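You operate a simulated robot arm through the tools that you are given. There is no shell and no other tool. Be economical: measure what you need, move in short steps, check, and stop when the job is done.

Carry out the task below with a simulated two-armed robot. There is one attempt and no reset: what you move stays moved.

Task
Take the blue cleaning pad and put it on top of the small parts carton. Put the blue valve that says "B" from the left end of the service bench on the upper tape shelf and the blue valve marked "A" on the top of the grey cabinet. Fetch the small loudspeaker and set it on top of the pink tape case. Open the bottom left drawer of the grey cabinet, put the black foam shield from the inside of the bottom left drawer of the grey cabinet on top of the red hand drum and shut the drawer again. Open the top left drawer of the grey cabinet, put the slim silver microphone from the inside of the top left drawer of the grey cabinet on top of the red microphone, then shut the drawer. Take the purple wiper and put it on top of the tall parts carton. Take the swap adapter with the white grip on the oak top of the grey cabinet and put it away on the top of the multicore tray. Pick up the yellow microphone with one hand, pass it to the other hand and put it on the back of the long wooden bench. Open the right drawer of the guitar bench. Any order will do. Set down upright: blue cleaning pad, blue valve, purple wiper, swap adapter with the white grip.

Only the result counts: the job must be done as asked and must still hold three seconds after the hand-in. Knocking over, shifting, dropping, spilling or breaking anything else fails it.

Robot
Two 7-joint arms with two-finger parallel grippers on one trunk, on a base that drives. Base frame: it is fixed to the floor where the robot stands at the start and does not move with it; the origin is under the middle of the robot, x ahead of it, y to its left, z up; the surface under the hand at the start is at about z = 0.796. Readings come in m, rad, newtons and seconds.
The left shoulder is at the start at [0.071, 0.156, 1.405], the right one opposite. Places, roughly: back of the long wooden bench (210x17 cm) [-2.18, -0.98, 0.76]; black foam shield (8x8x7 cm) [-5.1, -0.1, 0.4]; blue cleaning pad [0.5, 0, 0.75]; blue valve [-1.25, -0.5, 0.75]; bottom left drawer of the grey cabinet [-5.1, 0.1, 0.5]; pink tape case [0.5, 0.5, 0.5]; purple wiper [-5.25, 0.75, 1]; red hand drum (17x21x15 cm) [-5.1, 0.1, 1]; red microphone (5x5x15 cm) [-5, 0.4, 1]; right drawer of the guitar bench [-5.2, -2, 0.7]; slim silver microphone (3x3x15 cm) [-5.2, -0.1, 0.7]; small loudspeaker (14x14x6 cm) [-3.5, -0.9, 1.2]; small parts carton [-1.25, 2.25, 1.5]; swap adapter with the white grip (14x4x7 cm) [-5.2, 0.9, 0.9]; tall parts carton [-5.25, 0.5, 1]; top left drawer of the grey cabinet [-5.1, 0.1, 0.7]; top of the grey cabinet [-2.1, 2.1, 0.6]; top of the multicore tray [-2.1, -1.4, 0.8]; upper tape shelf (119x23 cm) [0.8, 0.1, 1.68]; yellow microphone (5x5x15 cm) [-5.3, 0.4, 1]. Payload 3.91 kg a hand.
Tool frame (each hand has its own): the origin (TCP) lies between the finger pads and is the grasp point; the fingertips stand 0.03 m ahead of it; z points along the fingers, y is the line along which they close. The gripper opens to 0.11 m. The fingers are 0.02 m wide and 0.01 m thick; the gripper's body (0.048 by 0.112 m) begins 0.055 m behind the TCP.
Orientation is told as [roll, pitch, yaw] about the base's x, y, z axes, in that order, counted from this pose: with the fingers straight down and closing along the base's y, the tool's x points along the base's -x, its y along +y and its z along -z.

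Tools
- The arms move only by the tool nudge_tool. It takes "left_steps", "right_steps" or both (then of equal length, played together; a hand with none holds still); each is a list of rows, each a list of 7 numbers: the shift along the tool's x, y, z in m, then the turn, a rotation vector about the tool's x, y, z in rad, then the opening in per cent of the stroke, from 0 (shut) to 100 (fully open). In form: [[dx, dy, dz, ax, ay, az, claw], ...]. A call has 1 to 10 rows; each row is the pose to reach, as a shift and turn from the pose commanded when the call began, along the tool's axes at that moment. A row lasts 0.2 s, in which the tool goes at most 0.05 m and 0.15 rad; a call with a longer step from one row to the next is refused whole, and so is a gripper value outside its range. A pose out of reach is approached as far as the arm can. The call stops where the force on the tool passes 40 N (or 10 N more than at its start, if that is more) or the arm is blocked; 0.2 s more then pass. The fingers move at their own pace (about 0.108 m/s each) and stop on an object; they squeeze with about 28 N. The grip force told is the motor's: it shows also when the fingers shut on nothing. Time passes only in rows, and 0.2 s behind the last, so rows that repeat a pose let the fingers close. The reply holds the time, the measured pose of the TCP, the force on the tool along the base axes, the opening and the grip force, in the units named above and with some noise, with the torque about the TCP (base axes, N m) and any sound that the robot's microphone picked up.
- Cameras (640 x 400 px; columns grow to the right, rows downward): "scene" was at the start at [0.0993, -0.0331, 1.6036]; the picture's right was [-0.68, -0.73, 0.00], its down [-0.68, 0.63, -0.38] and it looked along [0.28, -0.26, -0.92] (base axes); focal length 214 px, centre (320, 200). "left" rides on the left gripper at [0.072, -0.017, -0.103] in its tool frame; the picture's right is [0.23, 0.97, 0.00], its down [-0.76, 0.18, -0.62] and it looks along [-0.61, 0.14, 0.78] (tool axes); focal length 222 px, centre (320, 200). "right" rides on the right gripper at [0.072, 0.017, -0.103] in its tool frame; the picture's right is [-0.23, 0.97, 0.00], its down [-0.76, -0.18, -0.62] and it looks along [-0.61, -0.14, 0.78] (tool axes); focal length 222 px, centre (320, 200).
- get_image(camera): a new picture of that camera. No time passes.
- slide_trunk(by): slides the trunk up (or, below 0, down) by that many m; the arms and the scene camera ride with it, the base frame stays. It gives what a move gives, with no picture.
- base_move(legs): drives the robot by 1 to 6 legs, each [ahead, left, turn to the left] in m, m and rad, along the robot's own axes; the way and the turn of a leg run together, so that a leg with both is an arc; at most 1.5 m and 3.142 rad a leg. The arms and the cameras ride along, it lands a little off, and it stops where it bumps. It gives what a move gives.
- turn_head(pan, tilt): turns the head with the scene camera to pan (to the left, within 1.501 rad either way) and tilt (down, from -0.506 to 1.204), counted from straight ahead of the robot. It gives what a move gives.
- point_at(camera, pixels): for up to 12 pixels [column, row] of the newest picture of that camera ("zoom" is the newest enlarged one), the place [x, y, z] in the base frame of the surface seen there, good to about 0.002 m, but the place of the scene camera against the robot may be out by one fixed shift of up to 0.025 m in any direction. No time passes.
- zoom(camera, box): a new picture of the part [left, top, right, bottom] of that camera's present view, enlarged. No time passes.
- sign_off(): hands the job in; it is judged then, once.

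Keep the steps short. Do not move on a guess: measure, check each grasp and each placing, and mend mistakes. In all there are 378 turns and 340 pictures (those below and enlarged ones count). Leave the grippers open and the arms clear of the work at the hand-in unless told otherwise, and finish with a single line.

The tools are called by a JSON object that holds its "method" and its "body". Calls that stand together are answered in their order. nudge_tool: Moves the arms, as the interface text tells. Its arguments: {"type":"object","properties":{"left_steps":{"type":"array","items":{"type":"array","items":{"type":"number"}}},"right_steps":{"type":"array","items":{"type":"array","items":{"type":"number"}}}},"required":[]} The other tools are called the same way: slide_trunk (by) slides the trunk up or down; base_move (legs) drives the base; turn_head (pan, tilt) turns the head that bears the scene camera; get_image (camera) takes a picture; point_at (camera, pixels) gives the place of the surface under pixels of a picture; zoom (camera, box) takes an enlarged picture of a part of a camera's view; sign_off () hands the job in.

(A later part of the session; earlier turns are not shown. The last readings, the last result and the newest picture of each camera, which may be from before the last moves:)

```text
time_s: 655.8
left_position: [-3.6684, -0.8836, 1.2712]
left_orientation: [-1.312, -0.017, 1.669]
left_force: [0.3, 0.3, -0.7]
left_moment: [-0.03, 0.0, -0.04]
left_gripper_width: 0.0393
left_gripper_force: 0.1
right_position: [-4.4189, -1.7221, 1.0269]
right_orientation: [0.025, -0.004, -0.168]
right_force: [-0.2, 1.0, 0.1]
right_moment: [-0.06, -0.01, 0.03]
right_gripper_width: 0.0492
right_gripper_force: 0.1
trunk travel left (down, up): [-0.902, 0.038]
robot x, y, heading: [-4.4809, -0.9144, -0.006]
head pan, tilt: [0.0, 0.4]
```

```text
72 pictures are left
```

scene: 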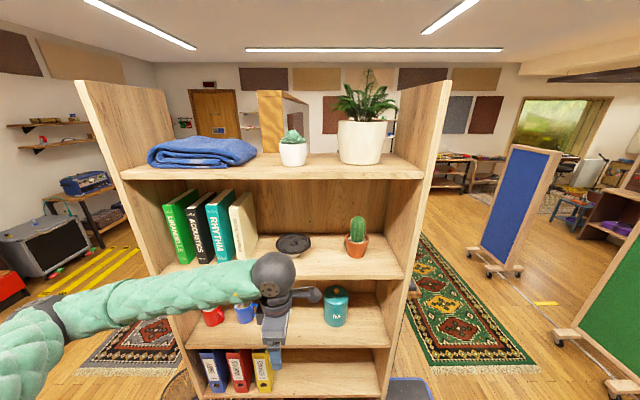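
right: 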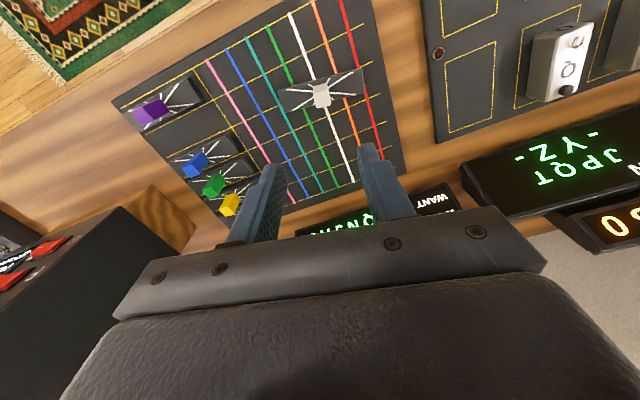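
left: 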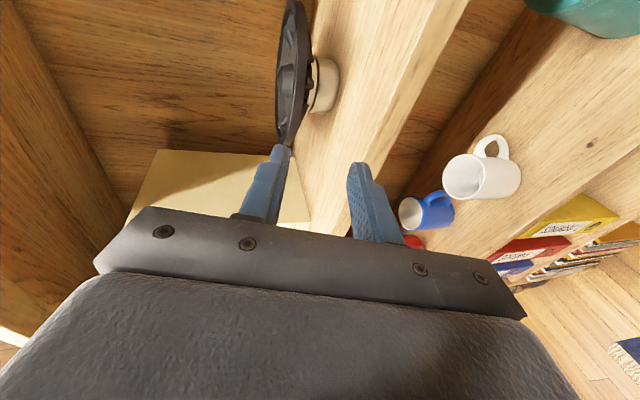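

{"method": "base_move", "body": {"legs": [[0.07, 0, 0]]}}

{"method": "zoom", "body": {"camera": "left", "box": [200, 20, 420, 240]}}

```text
time_s: 656.8
left_position: [-3.6031, -0.8857, 1.2745]
left_orientation: [-1.317, -0.018, 1.67]
left_force: [-0.6, -0.9, 0.7]
left_moment: [0.0, 0.06, 0.02]
left_gripper_width: 0.0396
left_gripper_force: 0.0
right_position: [-4.3508, -1.7237, 1.0274]
right_orientation: [0.025, -0.006, -0.165]
right_force: [-0.6, 0.1, 0.2]
right_moment: [-0.01, 0.0, 0.0]
right_gripper_width: 0.0496
right_gripper_force: 0.1
trunk travel left (down, up): [-0.902, 0.038]
robot x, y, heading: [-4.4114, -0.9105, 0.002]
head pan, tilt: [0.0, 0.4]
```

```text
1.82 times, centred on (310, 130) of left
```

zoom: 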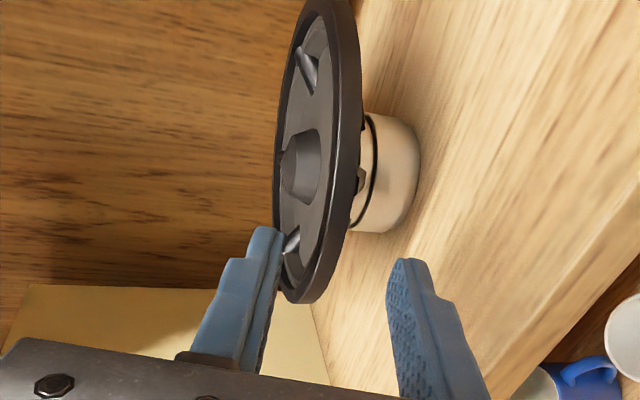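

{"method": "slide_trunk", "body": {"by": 0.004}}

{"method": "base_move", "body": {"legs": [[0.028, 0, 0]]}}

{"method": "zoom", "body": {"camera": "left", "box": [200, 20, 420, 240]}}

```text
time_s: 657.4
left_position: [-3.6018, -0.8834, 1.2788]
left_orientation: [-1.316, -0.018, 1.67]
left_force: [-0.2, 0.2, 0.2]
left_moment: [0.02, 0.03, 0.01]
left_gripper_width: 0.0396
left_gripper_force: 0.1
right_position: [-4.352, -1.7221, 1.0311]
right_orientation: [0.024, -0.008, -0.166]
right_force: [-0.7, -0.7, -0.3]
right_moment: [0.0, -0.02, 0.01]
right_gripper_width: 0.0496
right_gripper_force: 0.0
trunk travel left (down, up): [-0.906, 0.034]
robot x, y, heading: [-4.4085, -0.9118, -0.001]
head pan, tilt: [0.0, 0.4]
```

```text
time_s: 658.2
left_position: [-3.5758, -0.8852, 1.28]
left_orientation: [-1.315, -0.015, 1.668]
left_force: [0.3, -0.4, 0.1]
left_moment: [0.0, 0.01, -0.01]
left_gripper_width: 0.0393
left_gripper_force: 0.0
right_position: [-4.3259, -1.7225, 1.0326]
right_orientation: [0.025, -0.009, -0.168]
right_force: [-0.6, -0.6, -0.3]
right_moment: [0.0, -0.01, 0.02]
right_gripper_width: 0.0497
right_gripper_force: 0.2
trunk travel left (down, up): [-0.906, 0.034]
robot x, y, heading: [-4.385, -0.9186, -0.003]
head pan, tilt: [0.0, 0.4]
```

```text
1.82 times, centred on (310, 130) of left
```

zoom: 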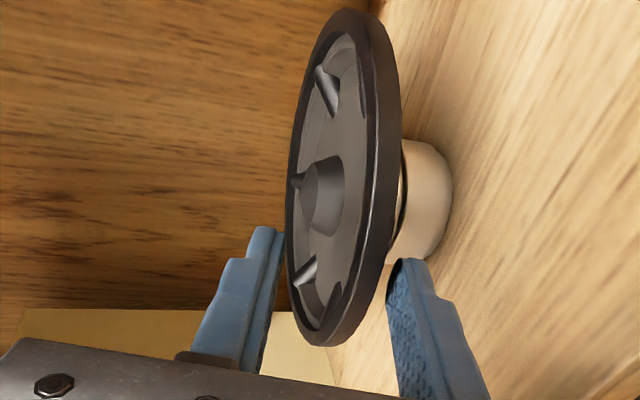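

{"method": "slide_trunk", "body": {"by": -0.005}}

{"method": "nudge_tool", "body": {"left_steps": [[0, 0, 0, 0, 0, 0, 25], [0, 0, 0, 0, 0, 0, 15], [0, 0, 0, 0, 0, 0, 5], [0, 0, 0, 0, 0, 0, 0], [0, 0, 0, 0, 0, 0, 0]]}}

{"method": "zoom", "body": {"camera": "left", "box": [200, 20, 420, 240]}}

```text
time_s: 658.7
left_position: [-3.5739, -0.8853, 1.2738]
left_orientation: [-1.313, -0.018, 1.67]
left_force: [0.8, 0.1, 0.5]
left_moment: [0.01, 0.04, 0.0]
left_gripper_width: 0.0396
left_gripper_force: 0.0
right_position: [-4.3243, -1.7209, 1.0267]
right_orientation: [0.025, -0.005, -0.168]
right_force: [-0.6, 0.5, 0.7]
right_moment: [0.02, 0.0, 0.0]
right_gripper_width: 0.0498
right_gripper_force: 0.1
trunk travel left (down, up): [-0.901, 0.039]
robot x, y, heading: [-4.3809, -0.9159, -0.003]
head pan, tilt: [0.0, 0.4]
```

```text
time_s: 659.9
left_position: [-3.5706, -0.8845, 1.2712]
left_orientation: [-1.311, -0.018, 1.668]
left_force: [-1.4, -0.2, -0.4]
left_moment: [0.07, 0.64, 0.01]
left_gripper_width: 0.0098
left_gripper_force: 28.0
right_position: [-4.3213, -1.7216, 1.0271]
right_orientation: [0.023, -0.004, -0.167]
right_force: [-0.2, 0.2, -0.6]
right_moment: [0.05, 0.01, -0.01]
right_gripper_width: 0.0494
right_gripper_force: 0.1
trunk travel left (down, up): [-0.901, 0.039]
robot x, y, heading: [-4.3839, -0.913, 0.001]
head pan, tilt: [0.0, 0.4]
```

```text
1.82 times, centred on (310, 130) of left
```

zoom: 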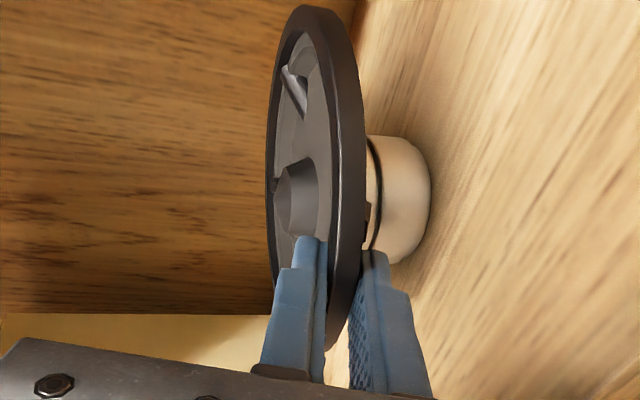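

Rim gripped firmly. Lift slightly and check that it holds.

{"method": "slide_trunk", "body": {"by": 0.03}}

{"method": "nudge_tool", "body": {"left_steps": [[0, -0.01, 0, 0, 0, 0, 0], [0, -0.02, 0, 0, 0, 0, 0], [0, -0.03, 0, 0, 0, 0, 0]]}}

{"method": "get_image", "body": {"camera": "left"}}

```text
time_s: 660.7
left_position: [-3.5714, -0.8843, 1.3006]
left_orientation: [-1.31, -0.019, 1.667]
left_force: [0.3, 0.7, -8.7]
left_moment: [-0.05, 0.66, 0.02]
left_gripper_width: 0.0097
left_gripper_force: 27.8
right_position: [-4.3211, -1.7228, 1.057]
right_orientation: [0.022, -0.003, -0.168]
right_force: [0.5, 1.0, 0.1]
right_moment: [0.02, 0.02, -0.02]
right_gripper_width: 0.0492
right_gripper_force: 0.0
trunk travel left (down, up): [-0.931, 0.009]
robot x, y, heading: [-4.3823, -0.9132, -0.001]
head pan, tilt: [0.0, 0.4]
```

```text
time_s: 661.5
left_position: [-3.5611, -0.8856, 1.3294]
left_orientation: [-1.311, -0.018, 1.67]
left_force: [-0.6, 0.8, -9.6]
left_moment: [0.0, 0.68, -0.01]
left_gripper_width: 0.0098
left_gripper_force: 28.1
right_position: [-4.3218, -1.7221, 1.0567]
right_orientation: [0.024, -0.003, -0.165]
right_force: [-0.3, -0.2, 0.4]
right_moment: [0.0, 0.03, 0.0]
right_gripper_width: 0.0494
right_gripper_force: 0.1
trunk travel left (down, up): [-0.931, 0.009]
robot x, y, heading: [-4.3808, -0.9158, -0.005]
head pan, tilt: [0.0, 0.4]
```

```text
68 pictures are left
```

left: 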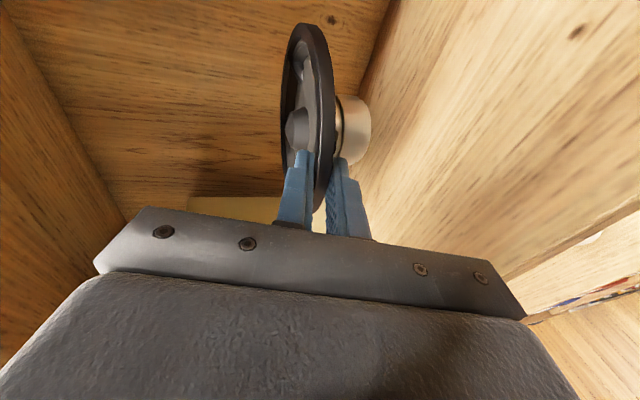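

Held (≈9 N load). Back straight out.

{"method": "base_move", "body": {"legs": [[-0.2, 0, 0]]}}

{"method": "base_move", "body": {"legs": [[-0.2, 0, 0]]}}

{"method": "get_image", "body": {"camera": "scene"}}

```text
time_s: 663.1
left_position: [-3.7632, -0.8862, 1.3297]
left_orientation: [-1.309, -0.017, 1.669]
left_force: [0.7, 0.1, -10.0]
left_moment: [0.0, 0.67, 0.0]
left_gripper_width: 0.01
left_gripper_force: 27.7
right_position: [-4.5224, -1.7221, 1.0576]
right_orientation: [0.024, -0.002, -0.167]
right_force: [0.2, 1.4, -1.0]
right_moment: [0.03, -0.02, -0.01]
right_gripper_width: 0.0497
right_gripper_force: 0.0
trunk travel left (down, up): [-0.931, 0.009]
robot x, y, heading: [-4.5838, -0.9137, 0.0]
head pan, tilt: [0.0, 0.4]
```

```text
time_s: 664.7
left_position: [-3.9671, -0.8816, 1.328]
left_orientation: [-1.309, -0.019, 1.674]
left_force: [-0.2, -0.6, -10.4]
left_moment: [0.06, 0.68, -0.01]
left_gripper_width: 0.0099
left_gripper_force: 28.0
right_position: [-4.7231, -1.7219, 1.0566]
right_orientation: [0.024, -0.002, -0.165]
right_force: [0.2, -0.1, -0.4]
right_moment: [-0.02, -0.04, -0.02]
right_gripper_width: 0.0494
right_gripper_force: 0.0
trunk travel left (down, up): [-0.931, 0.009]
robot x, y, heading: [-4.788, -0.9159, -0.002]
head pan, tilt: [0.0, 0.4]
```

```text
67 pictures are left
```

scene: 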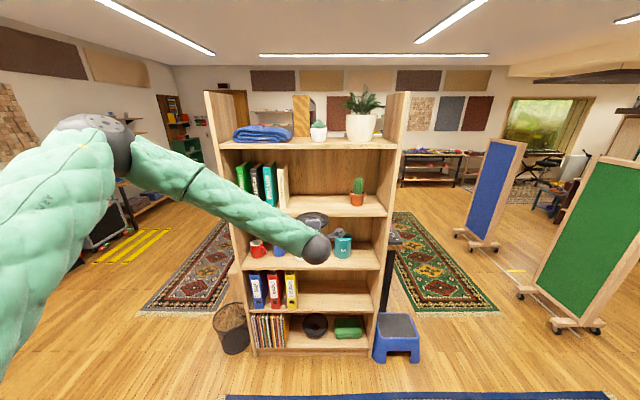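

Retract the left hand a little so the robot can slip between bookshelf and cabinet.

{"method": "nudge_tool", "body": {"left_steps": [[0, 0, -0.04, 0, 0, 0, 0], [0, 0, -0.08, 0, 0, 0, 0], [0, 0, -0.12, 0, 0, 0, 0], [0, 0, -0.15, 0, 0, 0, 0]]}}

{"method": "turn_head", "body": {"pan": 0.7, "tilt": 0.6}}

{"method": "get_image", "body": {"camera": "scene"}}

{"method": "point_at", "body": {"camera": "scene", "pixels": [[435, 300], [430, 200], [400, 330], [470, 240], [440, 120]]}}

```text
time_s: 665.7
left_position: [-4.1126, -0.8956, 1.3684]
left_orientation: [-1.31, -0.019, 1.673]
left_force: [0.0, -0.2, -10.3]
left_moment: [-0.02, 0.72, -0.01]
left_gripper_width: 0.0097
left_gripper_force: 27.7
right_position: [-4.7233, -1.722, 1.0575]
right_orientation: [0.026, -0.003, -0.161]
right_force: [0.5, -0.8, 0.1]
right_moment: [0.02, -0.01, -0.01]
right_gripper_width: 0.0498
right_gripper_force: 0.1
trunk travel left (down, up): [-0.931, 0.009]
robot x, y, heading: [-4.7887, -0.9103, 0.002]
head pan, tilt: [0.0, 0.4]
```

```text
time_s: 666.8
left_position: [-4.1124, -0.8952, 1.3689]
left_orientation: [-1.312, -0.02, 1.672]
left_force: [0.3, 0.3, -10.8]
left_moment: [0.0, 0.68, 0.01]
left_gripper_width: 0.0099
left_gripper_force: 27.7
right_position: [-4.7248, -1.7223, 1.0566]
right_orientation: [0.024, -0.004, -0.164]
right_force: [0.8, -0.3, -0.6]
right_moment: [-0.04, -0.03, 0.01]
right_gripper_width: 0.0494
right_gripper_force: 0.1
trunk travel left (down, up): [-0.931, 0.009]
robot x, y, heading: [-4.7863, -0.9108, 0.002]
head pan, tilt: [0.7, 0.6]
```

```text
66 pictures are left
```

scene: 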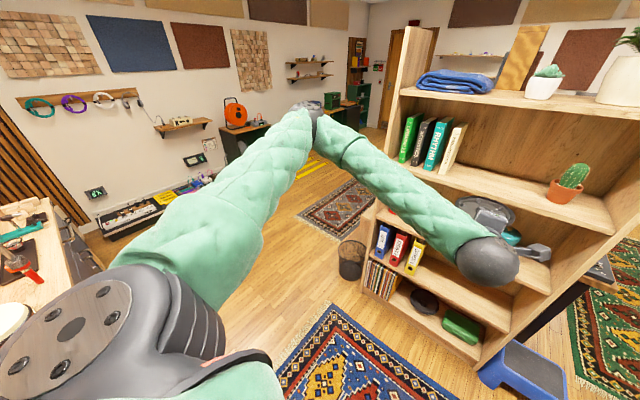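

```text
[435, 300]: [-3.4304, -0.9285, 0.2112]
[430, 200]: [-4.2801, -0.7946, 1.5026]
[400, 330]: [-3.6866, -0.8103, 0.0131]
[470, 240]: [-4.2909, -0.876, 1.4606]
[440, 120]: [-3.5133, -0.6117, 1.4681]
```

{"method": "point_at", "body": {"camera": "scene", "pixels": [[393, 120], [366, 285], [350, 255], [348, 278], [330, 300], [20, 230]]}}

```text
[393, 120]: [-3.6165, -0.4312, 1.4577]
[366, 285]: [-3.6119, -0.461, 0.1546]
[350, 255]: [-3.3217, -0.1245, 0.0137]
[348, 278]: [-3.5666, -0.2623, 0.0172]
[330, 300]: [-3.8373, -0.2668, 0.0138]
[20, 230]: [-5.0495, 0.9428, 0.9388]
```

{"method": "base_move", "body": {"legs": [[0.26, 0, 0]]}}

{"method": "base_move", "body": {"legs": [[0, 0.75, 0]]}}

{"method": "get_image", "body": {"camera": "scene"}}

```text
time_s: 668.6
left_position: [-3.8531, -0.889, 1.3699]
left_orientation: [-1.309, -0.018, 1.68]
left_force: [0.6, 0.9, -10.3]
left_moment: [0.0, 0.7, -0.04]
left_gripper_width: 0.0098
left_gripper_force: 27.8
right_position: [-4.4576, -1.7193, 1.0563]
right_orientation: [0.026, -0.005, -0.156]
right_force: [-0.3, -0.6, -0.1]
right_moment: [-0.01, 0.0, -0.02]
right_gripper_width: 0.0497
right_gripper_force: 0.0
trunk travel left (down, up): [-0.931, 0.009]
robot x, y, heading: [-4.5266, -0.9103, 0.008]
head pan, tilt: [0.7, 0.6]
```

```text
time_s: 672.7
left_position: [-3.8506, -0.1521, 1.3683]
left_orientation: [-1.309, -0.019, 1.657]
left_force: [0.1, 0.1, -10.2]
left_moment: [0.02, 0.7, 0.04]
left_gripper_width: 0.01
left_gripper_force: 28.3
right_position: [-4.4742, -0.969, 1.0557]
right_orientation: [0.025, -0.003, -0.178]
right_force: [0.3, 0.2, -0.8]
right_moment: [0.0, -0.02, 0.02]
right_gripper_width: 0.0495
right_gripper_force: 0.1
trunk travel left (down, up): [-0.931, 0.009]
robot x, y, heading: [-4.5227, -0.1589, -0.01]
head pan, tilt: [0.7, 0.6]
```

```text
65 pictures are left
```

scene: 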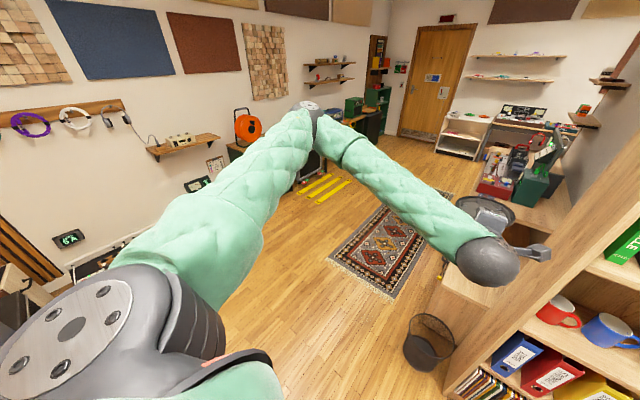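

{"method": "base_move", "body": {"legs": [[0.15, 0.6, 0.01], [0.6, 0.55, 0], [1.2, 0, 0], [1.0, 0, 0]]}}

{"method": "turn_head", "body": {"pan": -0.3, "tilt": 0.5}}

{"method": "get_image", "body": {"camera": "scene"}}

```text
time_s: 690.7
left_position: [-0.8875, 1.0777, 1.369]
left_orientation: [-1.311, -0.021, 1.716]
left_force: [-0.2, 0.0, -10.3]
left_moment: [-0.04, 0.69, 0.01]
left_gripper_width: 0.0098
left_gripper_force: 27.9
right_position: [-1.4645, 0.2276, 1.0571]
right_orientation: [0.025, -0.003, -0.121]
right_force: [-0.3, -1.0, 0.1]
right_moment: [0.0, 0.0, 0.0]
right_gripper_width: 0.0493
right_gripper_force: 0.1
trunk travel left (down, up): [-0.931, 0.009]
robot x, y, heading: [-1.5644, 1.0336, 0.047]
head pan, tilt: [0.7, 0.6]
```

```text
time_s: 692.0
left_position: [-0.8882, 1.0782, 1.3688]
left_orientation: [-1.31, -0.02, 1.714]
left_force: [1.2, 0.1, -10.4]
left_moment: [-0.03, 0.65, 0.02]
left_gripper_width: 0.0098
left_gripper_force: 28.2
right_position: [-1.4646, 0.2275, 1.0568]
right_orientation: [0.024, -0.003, -0.12]
right_force: [0.8, 0.3, -0.4]
right_moment: [-0.04, 0.0, 0.04]
right_gripper_width: 0.0497
right_gripper_force: 0.0
trunk travel left (down, up): [-0.931, 0.009]
robot x, y, heading: [-1.5652, 1.0342, 0.049]
head pan, tilt: [-0.3, 0.499]
```

```text
64 pictures are left
```

scene: 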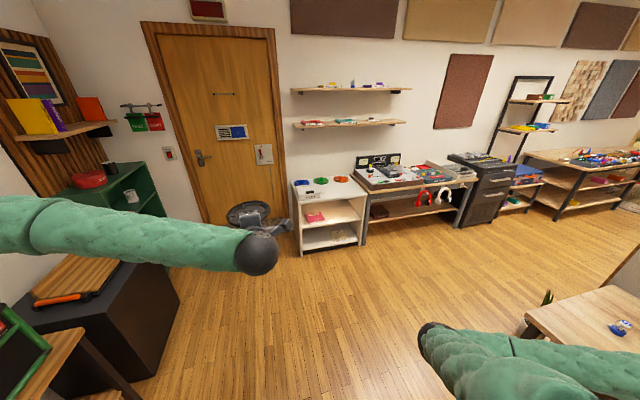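

{"method": "get_image", "body": {"camera": "left"}}

{"method": "zoom", "body": {"camera": "left", "box": [240, 0, 420, 220]}}

```text
63 pictures are left
```

left: 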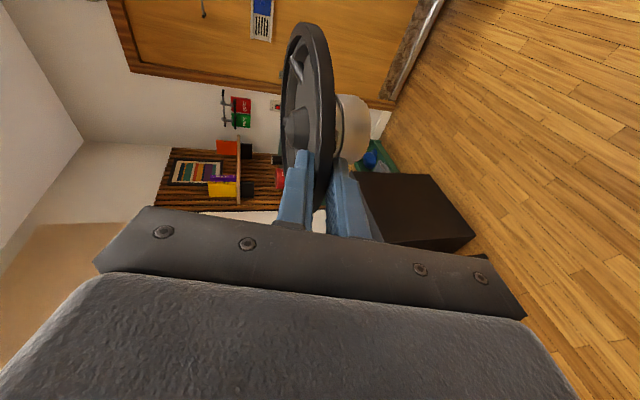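

```text
1.82 times, centred on (330, 110) of left
```

zoom: 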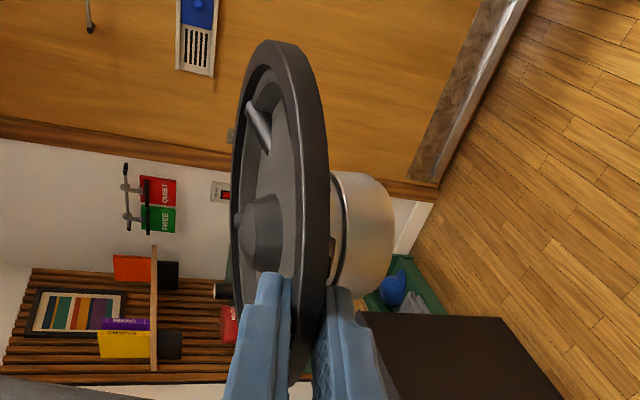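

{"method": "point_at", "body": {"camera": "zoom", "pixels": [[300, 75], [313, 120], [322, 180], [322, 230], [318, 270], [365, 230], [345, 180], [250, 300], [270, 55]]}}

```text
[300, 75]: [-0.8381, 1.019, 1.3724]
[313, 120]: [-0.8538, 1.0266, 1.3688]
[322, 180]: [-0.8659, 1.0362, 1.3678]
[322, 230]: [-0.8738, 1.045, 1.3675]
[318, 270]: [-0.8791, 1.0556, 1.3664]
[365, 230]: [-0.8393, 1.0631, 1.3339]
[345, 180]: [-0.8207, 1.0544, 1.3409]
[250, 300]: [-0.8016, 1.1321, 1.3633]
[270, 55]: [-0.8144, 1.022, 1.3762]
```

The speaker is nearly level in the grip. Drive in front of the reel table.

{"method": "base_move", "body": {"legs": [[0.5, -0.2, -0.047], [0.5, -0.26, 0]]}}

{"method": "turn_head", "body": {"pan": 0.0, "tilt": 0.75}}

{"method": "get_image", "body": {"camera": "scene"}}

```text
time_s: 697.9
left_position: [0.1107, 0.5854, 1.3675]
left_orientation: [-1.311, -0.017, 1.666]
left_force: [-0.5, -0.5, -9.8]
left_moment: [-0.01, 0.66, 0.03]
left_gripper_width: 0.0098
left_gripper_force: 27.8
right_position: [-0.5064, -0.2373, 1.0572]
right_orientation: [0.024, -0.002, -0.169]
right_force: [-0.6, -0.9, 0.2]
right_moment: [0.0, -0.06, -0.01]
right_gripper_width: 0.0494
right_gripper_force: 0.0
trunk travel left (down, up): [-0.931, 0.009]
robot x, y, heading: [-0.5651, 0.5701, -0.002]
head pan, tilt: [-0.3, 0.499]
```

```text
time_s: 698.7
left_position: [0.1108, 0.5868, 1.3681]
left_orientation: [-1.309, -0.02, 1.667]
left_force: [0.2, -0.7, -10.3]
left_moment: [0.0, 0.65, -0.01]
left_gripper_width: 0.0098
left_gripper_force: 28.5
right_position: [-0.5045, -0.2366, 1.0561]
right_orientation: [0.024, -0.002, -0.168]
right_force: [-0.9, 1.0, -0.8]
right_moment: [0.06, -0.02, 0.0]
right_gripper_width: 0.0496
right_gripper_force: 0.2
trunk travel left (down, up): [-0.931, 0.009]
robot x, y, heading: [-0.5652, 0.5715, -0.002]
head pan, tilt: [0.0, 0.75]
```

```text
61 pictures are left
```

scene: 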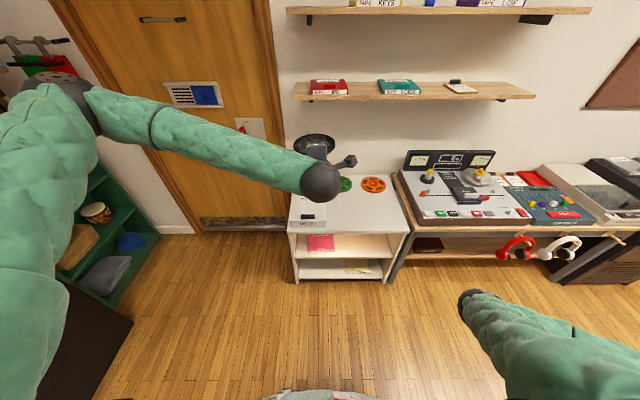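

{"method": "point_at", "body": {"camera": "scene", "pixels": [[60, 95], [320, 243], [310, 248], [333, 248], [320, 235], [322, 245], [345, 255], [10, 280]]}}

{"method": "slide_trunk", "body": {"by": -0.4}}

{"method": "slide_trunk", "body": {"by": -0.35}}

{"method": "turn_head", "body": {"pan": 0.0, "tilt": 0.4}}

{"method": "get_image", "body": {"camera": "scene"}}

```text
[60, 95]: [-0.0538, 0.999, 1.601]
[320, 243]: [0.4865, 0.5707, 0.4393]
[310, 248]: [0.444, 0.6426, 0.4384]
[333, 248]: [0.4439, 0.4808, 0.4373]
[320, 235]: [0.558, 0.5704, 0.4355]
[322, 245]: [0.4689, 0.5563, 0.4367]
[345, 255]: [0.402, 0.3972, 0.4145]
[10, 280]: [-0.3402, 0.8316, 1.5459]
```

```text
time_s: 702.5
left_position: [0.1092, 0.586, 0.9687]
left_orientation: [-1.31, -0.021, 1.668]
left_force: [-0.3, 1.3, -10.3]
left_moment: [-0.01, 0.67, 0.0]
left_gripper_width: 0.0099
left_gripper_force: 28.6
right_position: [-0.5066, -0.2351, 0.6568]
right_orientation: [0.023, -0.004, -0.169]
right_force: [0.9, -0.8, 1.8]
right_moment: [-0.03, 0.0, -0.01]
right_gripper_width: 0.0496
right_gripper_force: 0.1
trunk travel left (down, up): [-0.531, 0.409]
robot x, y, heading: [-0.5689, 0.5725, -0.004]
head pan, tilt: [0.0, 0.75]
```

```text
time_s: 706.0
left_position: [0.1099, 0.5869, 0.619]
left_orientation: [-1.311, -0.017, 1.668]
left_force: [0.5, 0.3, -9.2]
left_moment: [-0.01, 0.72, 0.01]
left_gripper_width: 0.0097
left_gripper_force: 28.2
right_position: [-0.5069, -0.2377, 0.3065]
right_orientation: [0.024, -0.004, -0.168]
right_force: [0.2, 0.3, -0.2]
right_moment: [-0.02, 0.01, 0.01]
right_gripper_width: 0.0496
right_gripper_force: 0.1
trunk travel left (down, up): [-0.181, 0.759]
robot x, y, heading: [-0.5629, 0.5702, -0.002]
head pan, tilt: [0.0, 0.75]
```

```text
time_s: 706.8
left_position: [0.1091, 0.5848, 0.6181]
left_orientation: [-1.311, -0.019, 1.666]
left_force: [-0.3, -0.3, -10.1]
left_moment: [-0.01, 0.67, 0.01]
left_gripper_width: 0.0097
left_gripper_force: 27.9
right_position: [-0.5059, -0.2364, 0.3071]
right_orientation: [0.022, -0.005, -0.166]
right_force: [-0.5, -0.8, -0.3]
right_moment: [0.0, -0.01, 0.03]
right_gripper_width: 0.0496
right_gripper_force: 0.1
trunk travel left (down, up): [-0.181, 0.759]
robot x, y, heading: [-0.5676, 0.5724, -0.002]
head pan, tilt: [0.0, 0.4]
```

```text
60 pictures are left
```

scene: 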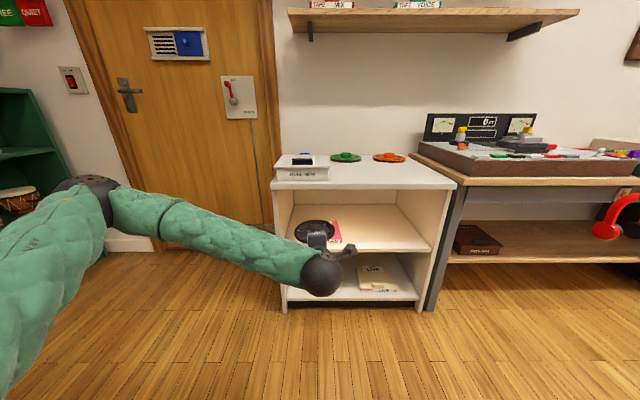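

{"method": "zoom", "body": {"camera": "scene", "box": [275, 180, 435, 300]}}

{"method": "point_at", "body": {"camera": "zoom", "pixels": [[240, 180], [260, 235], [235, 165], [275, 245], [300, 240], [120, 240], [60, 250], [400, 110], [330, 60], [100, 60]]}}

```text
3.33 times, centred on (355, 240) of scene
```

zoom: 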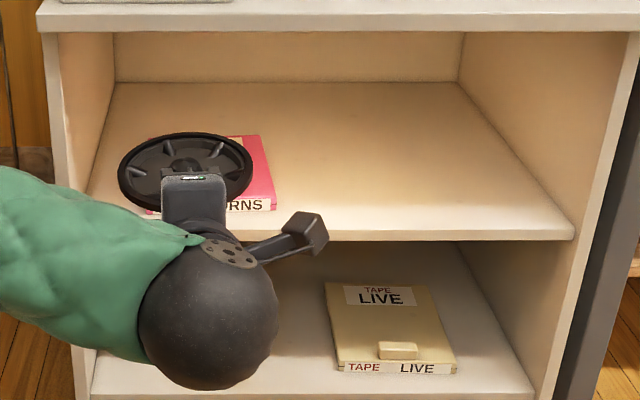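

```text
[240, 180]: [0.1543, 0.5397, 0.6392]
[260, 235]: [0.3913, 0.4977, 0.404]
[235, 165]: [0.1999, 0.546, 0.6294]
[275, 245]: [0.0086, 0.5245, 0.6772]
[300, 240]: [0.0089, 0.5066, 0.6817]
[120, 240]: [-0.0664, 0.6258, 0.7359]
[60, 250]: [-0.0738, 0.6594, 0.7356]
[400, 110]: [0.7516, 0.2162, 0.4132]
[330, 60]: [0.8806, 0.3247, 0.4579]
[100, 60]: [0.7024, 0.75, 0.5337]
```

{"method": "get_image", "body": {"camera": "left"}}

```text
58 pictures are left
```

left: 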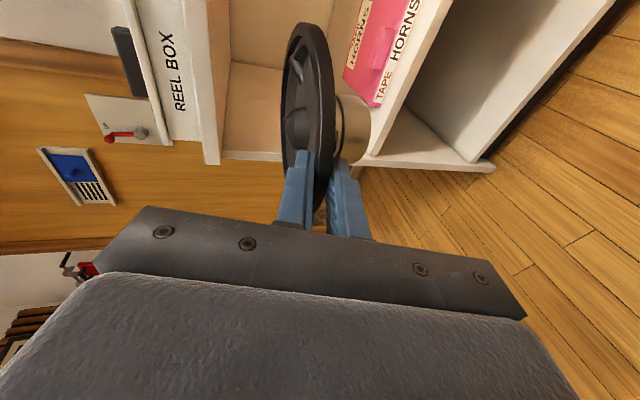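

{"method": "zoom", "body": {"camera": "left", "box": [320, 0, 460, 130]}}

{"method": "point_at", "body": {"camera": "zoom", "pixels": [[250, 325], [130, 240], [270, 180], [300, 100], [180, 150], [370, 150], [350, 20], [200, 290], [260, 200], [170, 60]]}}

```text
3.08 times, centred on (390, 65) of left
```

zoom: 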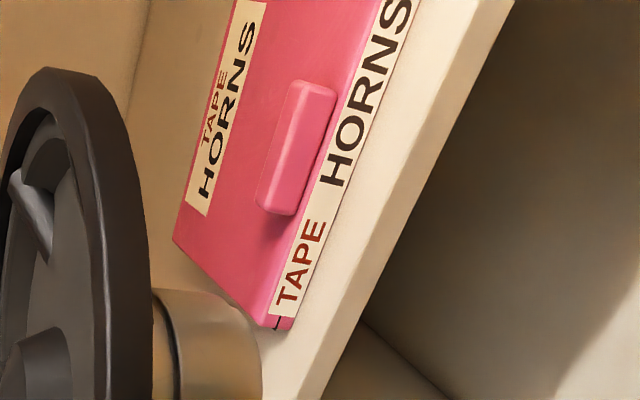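

```text
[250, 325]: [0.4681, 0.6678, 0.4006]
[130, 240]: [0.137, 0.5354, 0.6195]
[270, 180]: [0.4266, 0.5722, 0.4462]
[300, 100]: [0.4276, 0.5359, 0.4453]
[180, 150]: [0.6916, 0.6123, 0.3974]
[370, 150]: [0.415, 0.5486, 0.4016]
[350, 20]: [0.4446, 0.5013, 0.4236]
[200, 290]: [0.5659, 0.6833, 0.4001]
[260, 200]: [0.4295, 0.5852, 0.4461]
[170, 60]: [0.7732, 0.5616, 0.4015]
```

{"method": "point_at", "body": {"camera": "zoom", "pixels": [[185, 238], [205, 195], [262, 312], [245, 30], [230, 220], [280, 300], [390, 10], [300, 300], [250, 260]]}}

```text
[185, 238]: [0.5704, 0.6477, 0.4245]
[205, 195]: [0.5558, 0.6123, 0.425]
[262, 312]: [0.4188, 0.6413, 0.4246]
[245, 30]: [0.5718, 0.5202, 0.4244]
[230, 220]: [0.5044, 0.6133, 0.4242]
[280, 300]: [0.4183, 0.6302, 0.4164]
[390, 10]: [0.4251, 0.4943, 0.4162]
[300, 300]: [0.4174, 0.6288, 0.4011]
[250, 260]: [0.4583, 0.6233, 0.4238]
```

Case top z≈0.4245 (x 0.418–0.575, y 0.475–0.645) with a knob near its front. Lower to just above, align, and slide in.

{"method": "slide_trunk", "body": {"by": -0.1}}

{"method": "base_move", "body": {"legs": [[0.16, -0.016, 0.002]]}}

{"method": "get_image", "body": {"camera": "left"}}

```text
time_s: 708.1
left_position: [0.1088, 0.5872, 0.5185]
left_orientation: [-1.312, -0.017, 1.665]
left_force: [-0.2, 0.6, -9.3]
left_moment: [-0.01, 0.71, -0.02]
left_gripper_width: 0.0098
left_gripper_force: 27.8
right_position: [-0.5069, -0.2358, 0.208]
right_orientation: [0.026, -0.003, -0.168]
right_force: [-0.4, 0.3, 0.5]
right_moment: [0.02, -0.01, 0.02]
right_gripper_width: 0.0495
right_gripper_force: 0.1
trunk travel left (down, up): [-0.081, 0.859]
robot x, y, heading: [-0.5678, 0.575, 0.0]
head pan, tilt: [0.0, 0.4]
```

```text
time_s: 709.5
left_position: [0.2708, 0.5709, 0.5186]
left_orientation: [-1.311, -0.019, 1.668]
left_force: [0.3, 0.0, -10.2]
left_moment: [-0.03, 0.69, 0.01]
left_gripper_width: 0.0097
left_gripper_force: 27.7
right_position: [-0.3454, -0.252, 0.207]
right_orientation: [0.025, -0.004, -0.168]
right_force: [-0.4, 0.2, -0.3]
right_moment: [-0.01, 0.01, -0.02]
right_gripper_width: 0.0493
right_gripper_force: 0.1
trunk travel left (down, up): [-0.081, 0.859]
robot x, y, heading: [-0.4071, 0.5566, -0.002]
head pan, tilt: [0.0, 0.4]
```

```text
56 pictures are left
```

left: 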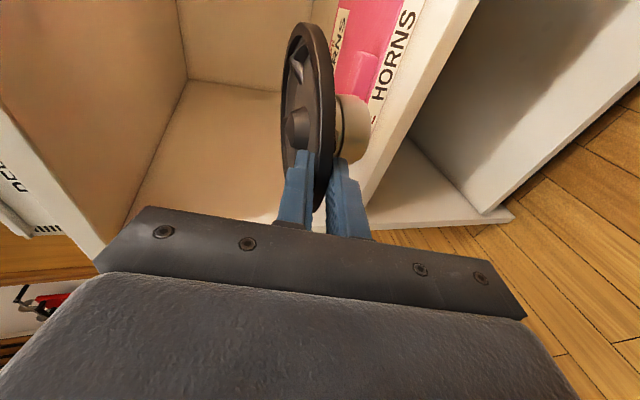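

{"method": "zoom", "body": {"camera": "left", "box": [280, 20, 400, 180]}}

{"method": "point_at", "body": {"camera": "zoom", "pixels": [[335, 260], [330, 230], [320, 300], [300, 330], [280, 220], [215, 150], [230, 280], [300, 150], [345, 215]]}}

```text
2.50 times, centred on (340, 100) of left
```

zoom: 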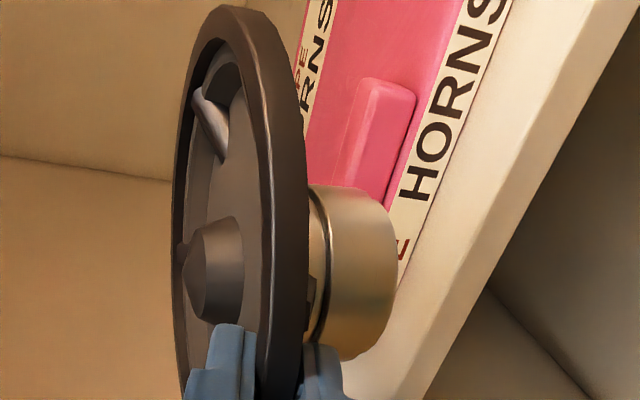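

```text
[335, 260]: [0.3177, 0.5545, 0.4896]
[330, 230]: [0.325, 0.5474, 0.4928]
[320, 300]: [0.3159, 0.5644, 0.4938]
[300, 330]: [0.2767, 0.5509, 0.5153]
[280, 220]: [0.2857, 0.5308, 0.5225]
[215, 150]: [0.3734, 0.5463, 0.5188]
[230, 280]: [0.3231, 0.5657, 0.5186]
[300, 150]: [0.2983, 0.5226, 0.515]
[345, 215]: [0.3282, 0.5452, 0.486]
```

{"method": "point_at", "body": {"camera": "zoom", "pixels": [[375, 250], [385, 250], [380, 290], [370, 220], [390, 262], [370, 330]]}}

{"method": "base_move", "body": {"legs": [[0.162, 0, 0]]}}

{"method": "get_image", "body": {"camera": "left"}}

```text
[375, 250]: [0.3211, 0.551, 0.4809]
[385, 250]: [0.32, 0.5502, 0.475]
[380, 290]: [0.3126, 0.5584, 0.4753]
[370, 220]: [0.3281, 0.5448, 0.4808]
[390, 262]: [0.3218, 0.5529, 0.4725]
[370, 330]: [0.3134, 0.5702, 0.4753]
```

```text
time_s: 711.0
left_position: [0.4355, 0.5702, 0.5177]
left_orientation: [-1.31, -0.02, 1.666]
left_force: [0.2, 0.0, -9.8]
left_moment: [-0.01, 0.66, 0.02]
left_gripper_width: 0.0101
left_gripper_force: 27.9
right_position: [-0.1813, -0.2534, 0.2068]
right_orientation: [0.024, -0.004, -0.169]
right_force: [0.0, -0.4, 0.0]
right_moment: [-0.02, -0.03, -0.03]
right_gripper_width: 0.0493
right_gripper_force: 0.1
trunk travel left (down, up): [-0.081, 0.859]
robot x, y, heading: [-0.2411, 0.5528, -0.002]
head pan, tilt: [0.0, 0.4]
```

```text
54 pictures are left
```

left: 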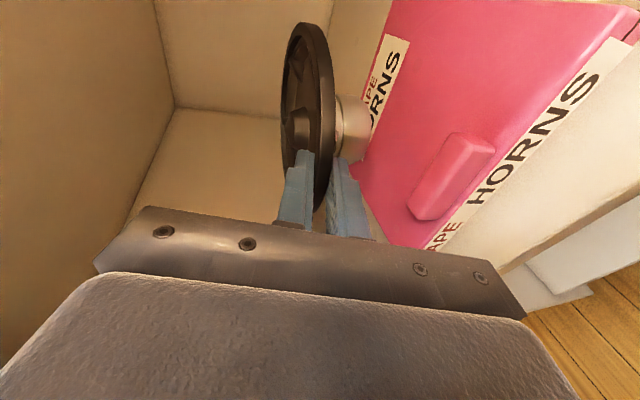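

{"method": "point_at", "body": {"camera": "left", "pixels": [[358, 170], [415, 238], [425, 245], [405, 60], [435, 200], [490, 150], [620, 20], [400, 120], [340, 120], [352, 150]]}}

```text
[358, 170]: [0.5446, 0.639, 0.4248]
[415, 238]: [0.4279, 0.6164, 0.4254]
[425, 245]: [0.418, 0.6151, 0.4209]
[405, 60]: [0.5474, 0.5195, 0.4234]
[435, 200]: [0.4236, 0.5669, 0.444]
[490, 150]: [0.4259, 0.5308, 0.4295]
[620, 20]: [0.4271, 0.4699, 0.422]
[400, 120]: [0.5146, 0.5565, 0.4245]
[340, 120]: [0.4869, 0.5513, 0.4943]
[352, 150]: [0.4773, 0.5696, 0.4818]
```

Aligned over the case, behind its knob. Lower.

{"method": "slide_trunk", "body": {"by": -0.036}}

{"method": "slide_trunk", "body": {"by": -0.005}}

{"method": "get_image", "body": {"camera": "left"}}

```text
time_s: 711.8
left_position: [0.4348, 0.5701, 0.4828]
left_orientation: [-1.31, -0.019, 1.666]
left_force: [0.3, 0.1, -10.0]
left_moment: [-0.03, 0.7, 0.03]
left_gripper_width: 0.0098
left_gripper_force: 28.2
right_position: [-0.1811, -0.2524, 0.1712]
right_orientation: [0.022, -0.004, -0.17]
right_force: [-0.7, 0.3, -0.3]
right_moment: [0.01, -0.03, 0.0]
right_gripper_width: 0.0495
right_gripper_force: 0.0
trunk travel left (down, up): [-0.045, 0.895]
robot x, y, heading: [-0.2412, 0.5563, 0.002]
head pan, tilt: [0.0, 0.4]
```

```text
time_s: 712.3
left_position: [0.4342, 0.5691, 0.4776]
left_orientation: [-1.309, -0.02, 1.669]
left_force: [0.1, 0.6, -9.0]
left_moment: [0.02, 0.68, 0.02]
left_gripper_width: 0.01
left_gripper_force: 27.8
right_position: [-0.1808, -0.2536, 0.1649]
right_orientation: [0.024, -0.003, -0.17]
right_force: [0.0, 0.1, 0.2]
right_moment: [0.0, 0.03, -0.02]
right_gripper_width: 0.0495
right_gripper_force: 0.1
trunk travel left (down, up): [-0.04, 0.9]
robot x, y, heading: [-0.2393, 0.5532, -0.003]
head pan, tilt: [0.0, 0.4]
```

```text
53 pictures are left
```

left: 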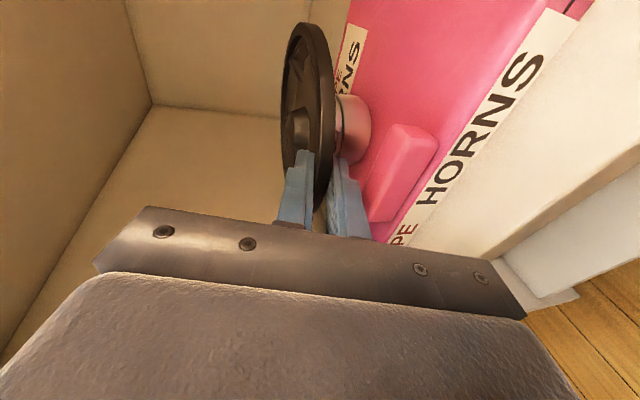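

{"method": "slide_trunk", "body": {"by": -0.003}}

{"method": "slide_trunk", "body": {"by": -0.002}}

{"method": "slide_trunk", "body": {"by": -0.002}}

```text
time_s: 712.8
left_position: [0.4349, 0.5696, 0.4754]
left_orientation: [-1.31, -0.017, 1.667]
left_force: [-1.5, 0.4, -3.4]
left_moment: [0.18, 0.35, 0.02]
left_gripper_width: 0.0098
left_gripper_force: 28.0
right_position: [-0.1812, -0.2534, 0.163]
right_orientation: [0.024, -0.004, -0.169]
right_force: [-1.0, 0.2, -0.3]
right_moment: [0.01, -0.01, 0.01]
right_gripper_width: 0.0491
right_gripper_force: 0.0
trunk travel left (down, up): [-0.037, 0.903]
robot x, y, heading: [-0.2405, 0.5553, -0.004]
head pan, tilt: [0.0, 0.4]
```

```text
time_s: 713.4
left_position: [0.4352, 0.5688, 0.4744]
left_orientation: [-1.31, -0.017, 1.665]
left_force: [-6.5, 0.5, 10.8]
left_moment: [0.42, -0.07, 0.14]
left_gripper_width: 0.0098
left_gripper_force: 27.8
right_position: [-0.1811, -0.2535, 0.1604]
right_orientation: [0.024, -0.004, -0.17]
right_force: [0.3, -0.2, -0.3]
right_moment: [0.03, -0.01, -0.03]
right_gripper_width: 0.0498
right_gripper_force: 0.0
trunk travel left (down, up): [-0.035, 0.905]
robot x, y, heading: [-0.2409, 0.5567, -0.001]
head pan, tilt: [0.0, 0.4]
```

```text
time_s: 713.9
left_position: [0.4342, 0.5694, 0.4722]
left_orientation: [-1.314, -0.018, 1.665]
left_force: [-14.2, 0.7, 24.9]
left_moment: [0.43, -0.28, 0.17]
left_gripper_width: 0.0097
left_gripper_force: 27.9
right_position: [-0.1803, -0.2528, 0.1595]
right_orientation: [0.026, -0.006, -0.17]
right_force: [-0.3, -0.5, -0.5]
right_moment: [0.0, 0.01, -0.04]
right_gripper_width: 0.0494
right_gripper_force: 0.0
trunk travel left (down, up): [-0.033, 0.907]
robot x, y, heading: [-0.2405, 0.5576, -0.002]
head pan, tilt: [0.0, 0.4]
```

Contact made. Ease up 2.5 mm and open the fingers only a little (the knob is just beneath).

{"method": "slide_trunk", "body": {"by": 0.0025}}

{"method": "nudge_tool", "body": {"left_steps": [[0, 0, 0, 0, 0, 0, 14], [0, 0, 0, 0, 0, 0, 20], [0, 0, 0, 0, 0, 0, 24], [0, 0, 0, 0, 0, 0, 24]]}}

{"method": "get_image", "body": {"camera": "left"}}

```text
time_s: 714.4
left_position: [0.4351, 0.5692, 0.4736]
left_orientation: [-1.311, -0.019, 1.666]
left_force: [-7.1, -1.0, 16.0]
left_moment: [0.22, -0.17, 0.02]
left_gripper_width: 0.0094
left_gripper_force: 28.5
right_position: [-0.1816, -0.2521, 0.1618]
right_orientation: [0.025, -0.005, -0.169]
right_force: [0.0, -0.1, -0.6]
right_moment: [-0.01, 0.01, -0.02]
right_gripper_width: 0.0495
right_gripper_force: 0.1
trunk travel left (down, up): [-0.036, 0.904]
robot x, y, heading: [-0.2391, 0.5572, -0.008]
head pan, tilt: [0.0, 0.4]
```

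```text
time_s: 715.4
left_position: [0.4348, 0.5702, 0.4736]
left_orientation: [-1.311, -0.019, 1.668]
left_force: [1.1, 1.2, 1.9]
left_moment: [0.01, -0.01, 0.02]
left_gripper_width: 0.0251
left_gripper_force: 0.0
right_position: [-0.1802, -0.2538, 0.1612]
right_orientation: [0.024, -0.004, -0.168]
right_force: [0.1, -0.5, -0.3]
right_moment: [-0.01, 0.02, 0.0]
right_gripper_width: 0.0495
right_gripper_force: 0.0
trunk travel left (down, up): [-0.036, 0.904]
robot x, y, heading: [-0.2396, 0.556, -0.001]
head pan, tilt: [0.0, 0.4]
```

```text
52 pictures are left
```

left: 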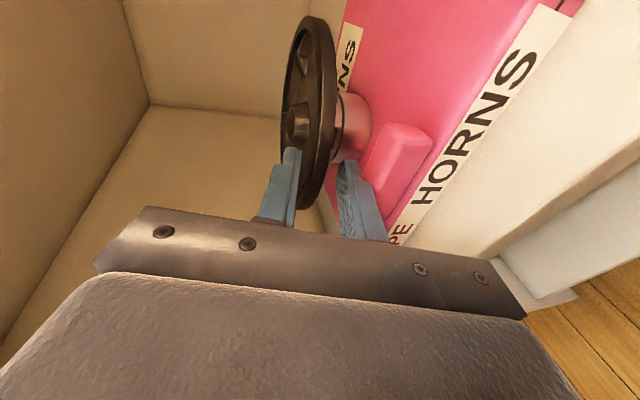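

Speaker released on the case. Raise 6 mm (so the lower finger clears the knob) and back straight out.

{"method": "slide_trunk", "body": {"by": 0.006}}

{"method": "base_move", "body": {"legs": [[-0.05, 0, 0]]}}

{"method": "base_move", "body": {"legs": [[-0.25, 0, 0]]}}

{"method": "get_image", "body": {"camera": "left"}}

```text
time_s: 715.9
left_position: [0.434, 0.5691, 0.4789]
left_orientation: [-1.311, -0.019, 1.666]
left_force: [-0.1, -0.2, 0.5]
left_moment: [0.01, 0.0, -0.01]
left_gripper_width: 0.0266
left_gripper_force: 0.1
right_position: [-0.1804, -0.2532, 0.1676]
right_orientation: [0.025, -0.002, -0.169]
right_force: [0.6, 0.2, -0.9]
right_moment: [-0.02, 0.02, -0.02]
right_gripper_width: 0.0496
right_gripper_force: 0.0
trunk travel left (down, up): [-0.042, 0.898]
robot x, y, heading: [-0.2402, 0.5548, 0.003]
head pan, tilt: [0.0, 0.4]
```

```text
time_s: 716.9
left_position: [0.3842, 0.5692, 0.4786]
left_orientation: [-1.309, -0.02, 1.665]
left_force: [-0.3, 0.0, 0.5]
left_moment: [-0.02, 0.01, 0.01]
left_gripper_width: 0.0265
left_gripper_force: 0.0
right_position: [-0.232, -0.2522, 0.167]
right_orientation: [0.026, -0.004, -0.169]
right_force: [0.2, 0.3, -0.7]
right_moment: [-0.01, -0.03, 0.04]
right_gripper_width: 0.0498
right_gripper_force: 0.0
trunk travel left (down, up): [-0.042, 0.898]
robot x, y, heading: [-0.2906, 0.5591, 0.001]
head pan, tilt: [0.0, 0.4]
```

```text
time_s: 718.7
left_position: [0.1397, 0.5725, 0.4786]
left_orientation: [-1.31, -0.018, 1.671]
left_force: [0.2, 0.0, 0.2]
left_moment: [-0.01, 0.0, 0.01]
left_gripper_width: 0.0266
left_gripper_force: 0.1
right_position: [-0.4731, -0.252, 0.1673]
right_orientation: [0.025, -0.003, -0.167]
right_force: [-0.3, 0.4, 0.0]
right_moment: [0.0, 0.03, -0.01]
right_gripper_width: 0.0497
right_gripper_force: 0.0
trunk travel left (down, up): [-0.042, 0.898]
robot x, y, heading: [-0.5349, 0.5589, -0.001]
head pan, tilt: [0.0, 0.4]
```

```text
51 pictures are left
```

left: 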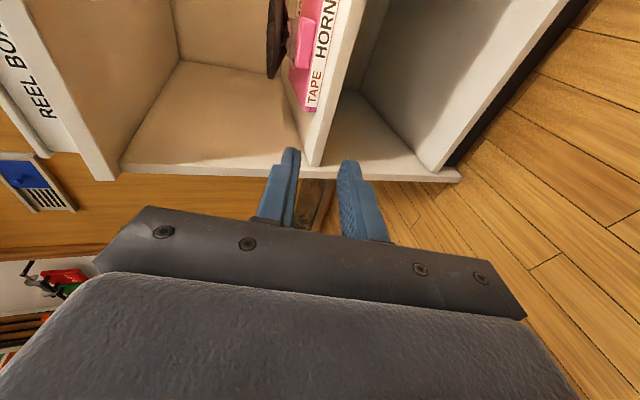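

{"method": "nudge_tool", "body": {"left_steps": [[0, 0, 0, 0, 0, 0, 60], [0, 0, 0, 0, 0, 0, 100], [0, 0, 0, 0, 0, 0, 100]], "right_steps": [[0, 0, 0, 0, 0, 0, 80], [0, 0, 0, 0, 0, 0, 100], [0, 0, 0, 0, 0, 0, 100]]}}

{"method": "base_move", "body": {"legs": [[-0.25, 0, 0]]}}

{"method": "slide_trunk", "body": {"by": 0.4}}

{"method": "zoom", "body": {"camera": "scene", "box": [240, 140, 480, 300]}}

```text
time_s: 719.5
left_position: [0.1403, 0.5712, 0.4797]
left_orientation: [-1.312, -0.021, 1.671]
left_force: [0.1, -0.5, -0.6]
left_moment: [0.0, 0.02, 0.01]
left_gripper_width: 0.1096
left_gripper_force: 0.0
right_position: [-0.4737, -0.2524, 0.1677]
right_orientation: [0.026, -0.003, -0.165]
right_force: [0.3, 0.1, -0.2]
right_moment: [-0.02, 0.0, 0.03]
right_gripper_width: 0.11
right_gripper_force: 0.1
trunk travel left (down, up): [-0.042, 0.898]
robot x, y, heading: [-0.5363, 0.5559, 0.001]
head pan, tilt: [0.0, 0.4]
```

```text
time_s: 721.3
left_position: [-0.1095, 0.5767, 0.4789]
left_orientation: [-1.312, -0.017, 1.678]
left_force: [0.2, -0.1, 0.5]
left_moment: [0.01, 0.01, 0.01]
left_gripper_width: 0.1098
left_gripper_force: 0.1
right_position: [-0.7174, -0.2531, 0.1681]
right_orientation: [0.026, -0.003, -0.157]
right_force: [-0.2, -0.2, -0.3]
right_moment: [0.0, -0.01, 0.0]
right_gripper_width: 0.1103
right_gripper_force: 0.1
trunk travel left (down, up): [-0.042, 0.898]
robot x, y, heading: [-0.7872, 0.5506, 0.01]
head pan, tilt: [0.0, 0.4]
```

```text
time_s: 725.1
left_position: [-0.1093, 0.5753, 0.8792]
left_orientation: [-1.311, -0.02, 1.677]
left_force: [0.3, 0.0, -0.5]
left_moment: [0.03, -0.01, 0.0]
left_gripper_width: 0.11
left_gripper_force: 0.0
right_position: [-0.7165, -0.2525, 0.5669]
right_orientation: [0.025, -0.004, -0.157]
right_force: [0.1, 0.3, 0.3]
right_moment: [-0.01, -0.02, 0.01]
right_gripper_width: 0.1101
right_gripper_force: 0.1
trunk travel left (down, up): [-0.442, 0.498]
robot x, y, heading: [-0.7882, 0.5513, 0.008]
head pan, tilt: [0.0, 0.4]
```

```text
2.50 times, centred on (360, 220) of scene
```

zoom: 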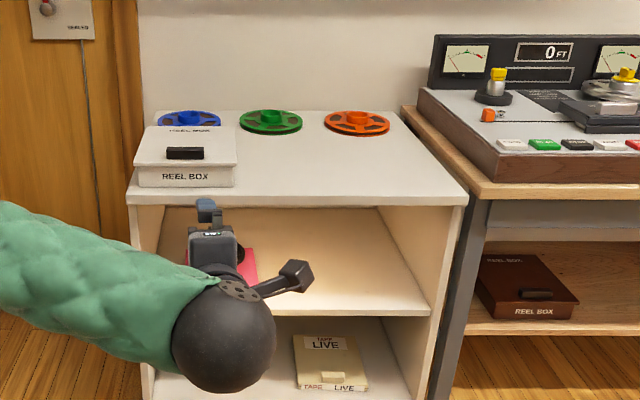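

{"method": "slide_trunk", "body": {"by": 0.4}}

{"method": "turn_head", "body": {"pan": 0.0, "tilt": 0.5}}

{"method": "get_image", "body": {"camera": "scene"}}

{"method": "zoom", "body": {"camera": "scene", "box": [270, 200, 430, 320]}}

```text
time_s: 728.9
left_position: [-0.1097, 0.5749, 1.2788]
left_orientation: [-1.31, -0.019, 1.678]
left_force: [0.8, 0.3, -0.2]
left_moment: [0.0, -0.01, 0.0]
left_gripper_width: 0.1099
left_gripper_force: 0.0
right_position: [-0.7162, -0.2532, 0.968]
right_orientation: [0.025, -0.002, -0.157]
right_force: [-0.6, 0.2, 0.6]
right_moment: [0.0, -0.01, 0.01]
right_gripper_width: 0.1097
right_gripper_force: 0.0
trunk travel left (down, up): [-0.842, 0.098]
robot x, y, heading: [-0.7835, 0.553, 0.008]
head pan, tilt: [0.0, 0.4]
```

```text
time_s: 729.6
left_position: [-0.1098, 0.5762, 1.2792]
left_orientation: [-1.31, -0.018, 1.676]
left_force: [0.5, 1.0, 1.0]
left_moment: [-0.01, 0.0, -0.02]
left_gripper_width: 0.1099
left_gripper_force: 0.0
right_position: [-0.7166, -0.2526, 0.9677]
right_orientation: [0.025, -0.004, -0.157]
right_force: [-0.3, 0.4, 0.5]
right_moment: [0.01, -0.02, -0.02]
right_gripper_width: 0.1098
right_gripper_force: 0.0
trunk travel left (down, up): [-0.842, 0.098]
robot x, y, heading: [-0.7854, 0.5554, 0.012]
head pan, tilt: [0.0, 0.499]
```

```text
49 pictures are left
```

scene: 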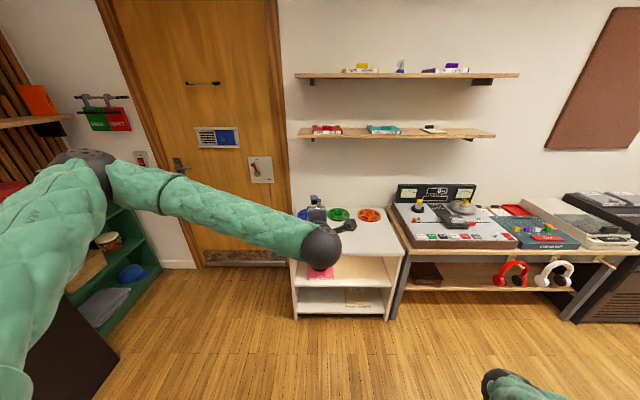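

```text
3.33 times, centred on (350, 260) of scene
```

zoom: 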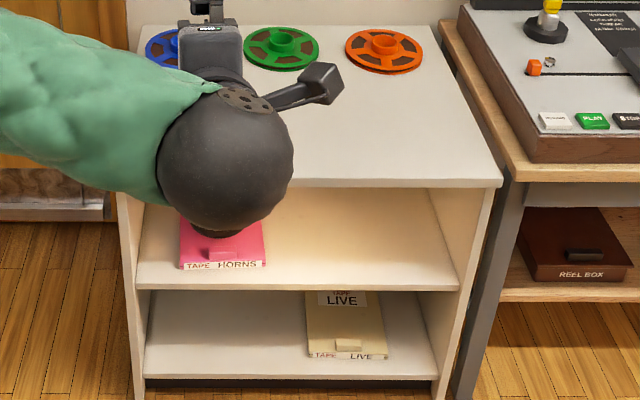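

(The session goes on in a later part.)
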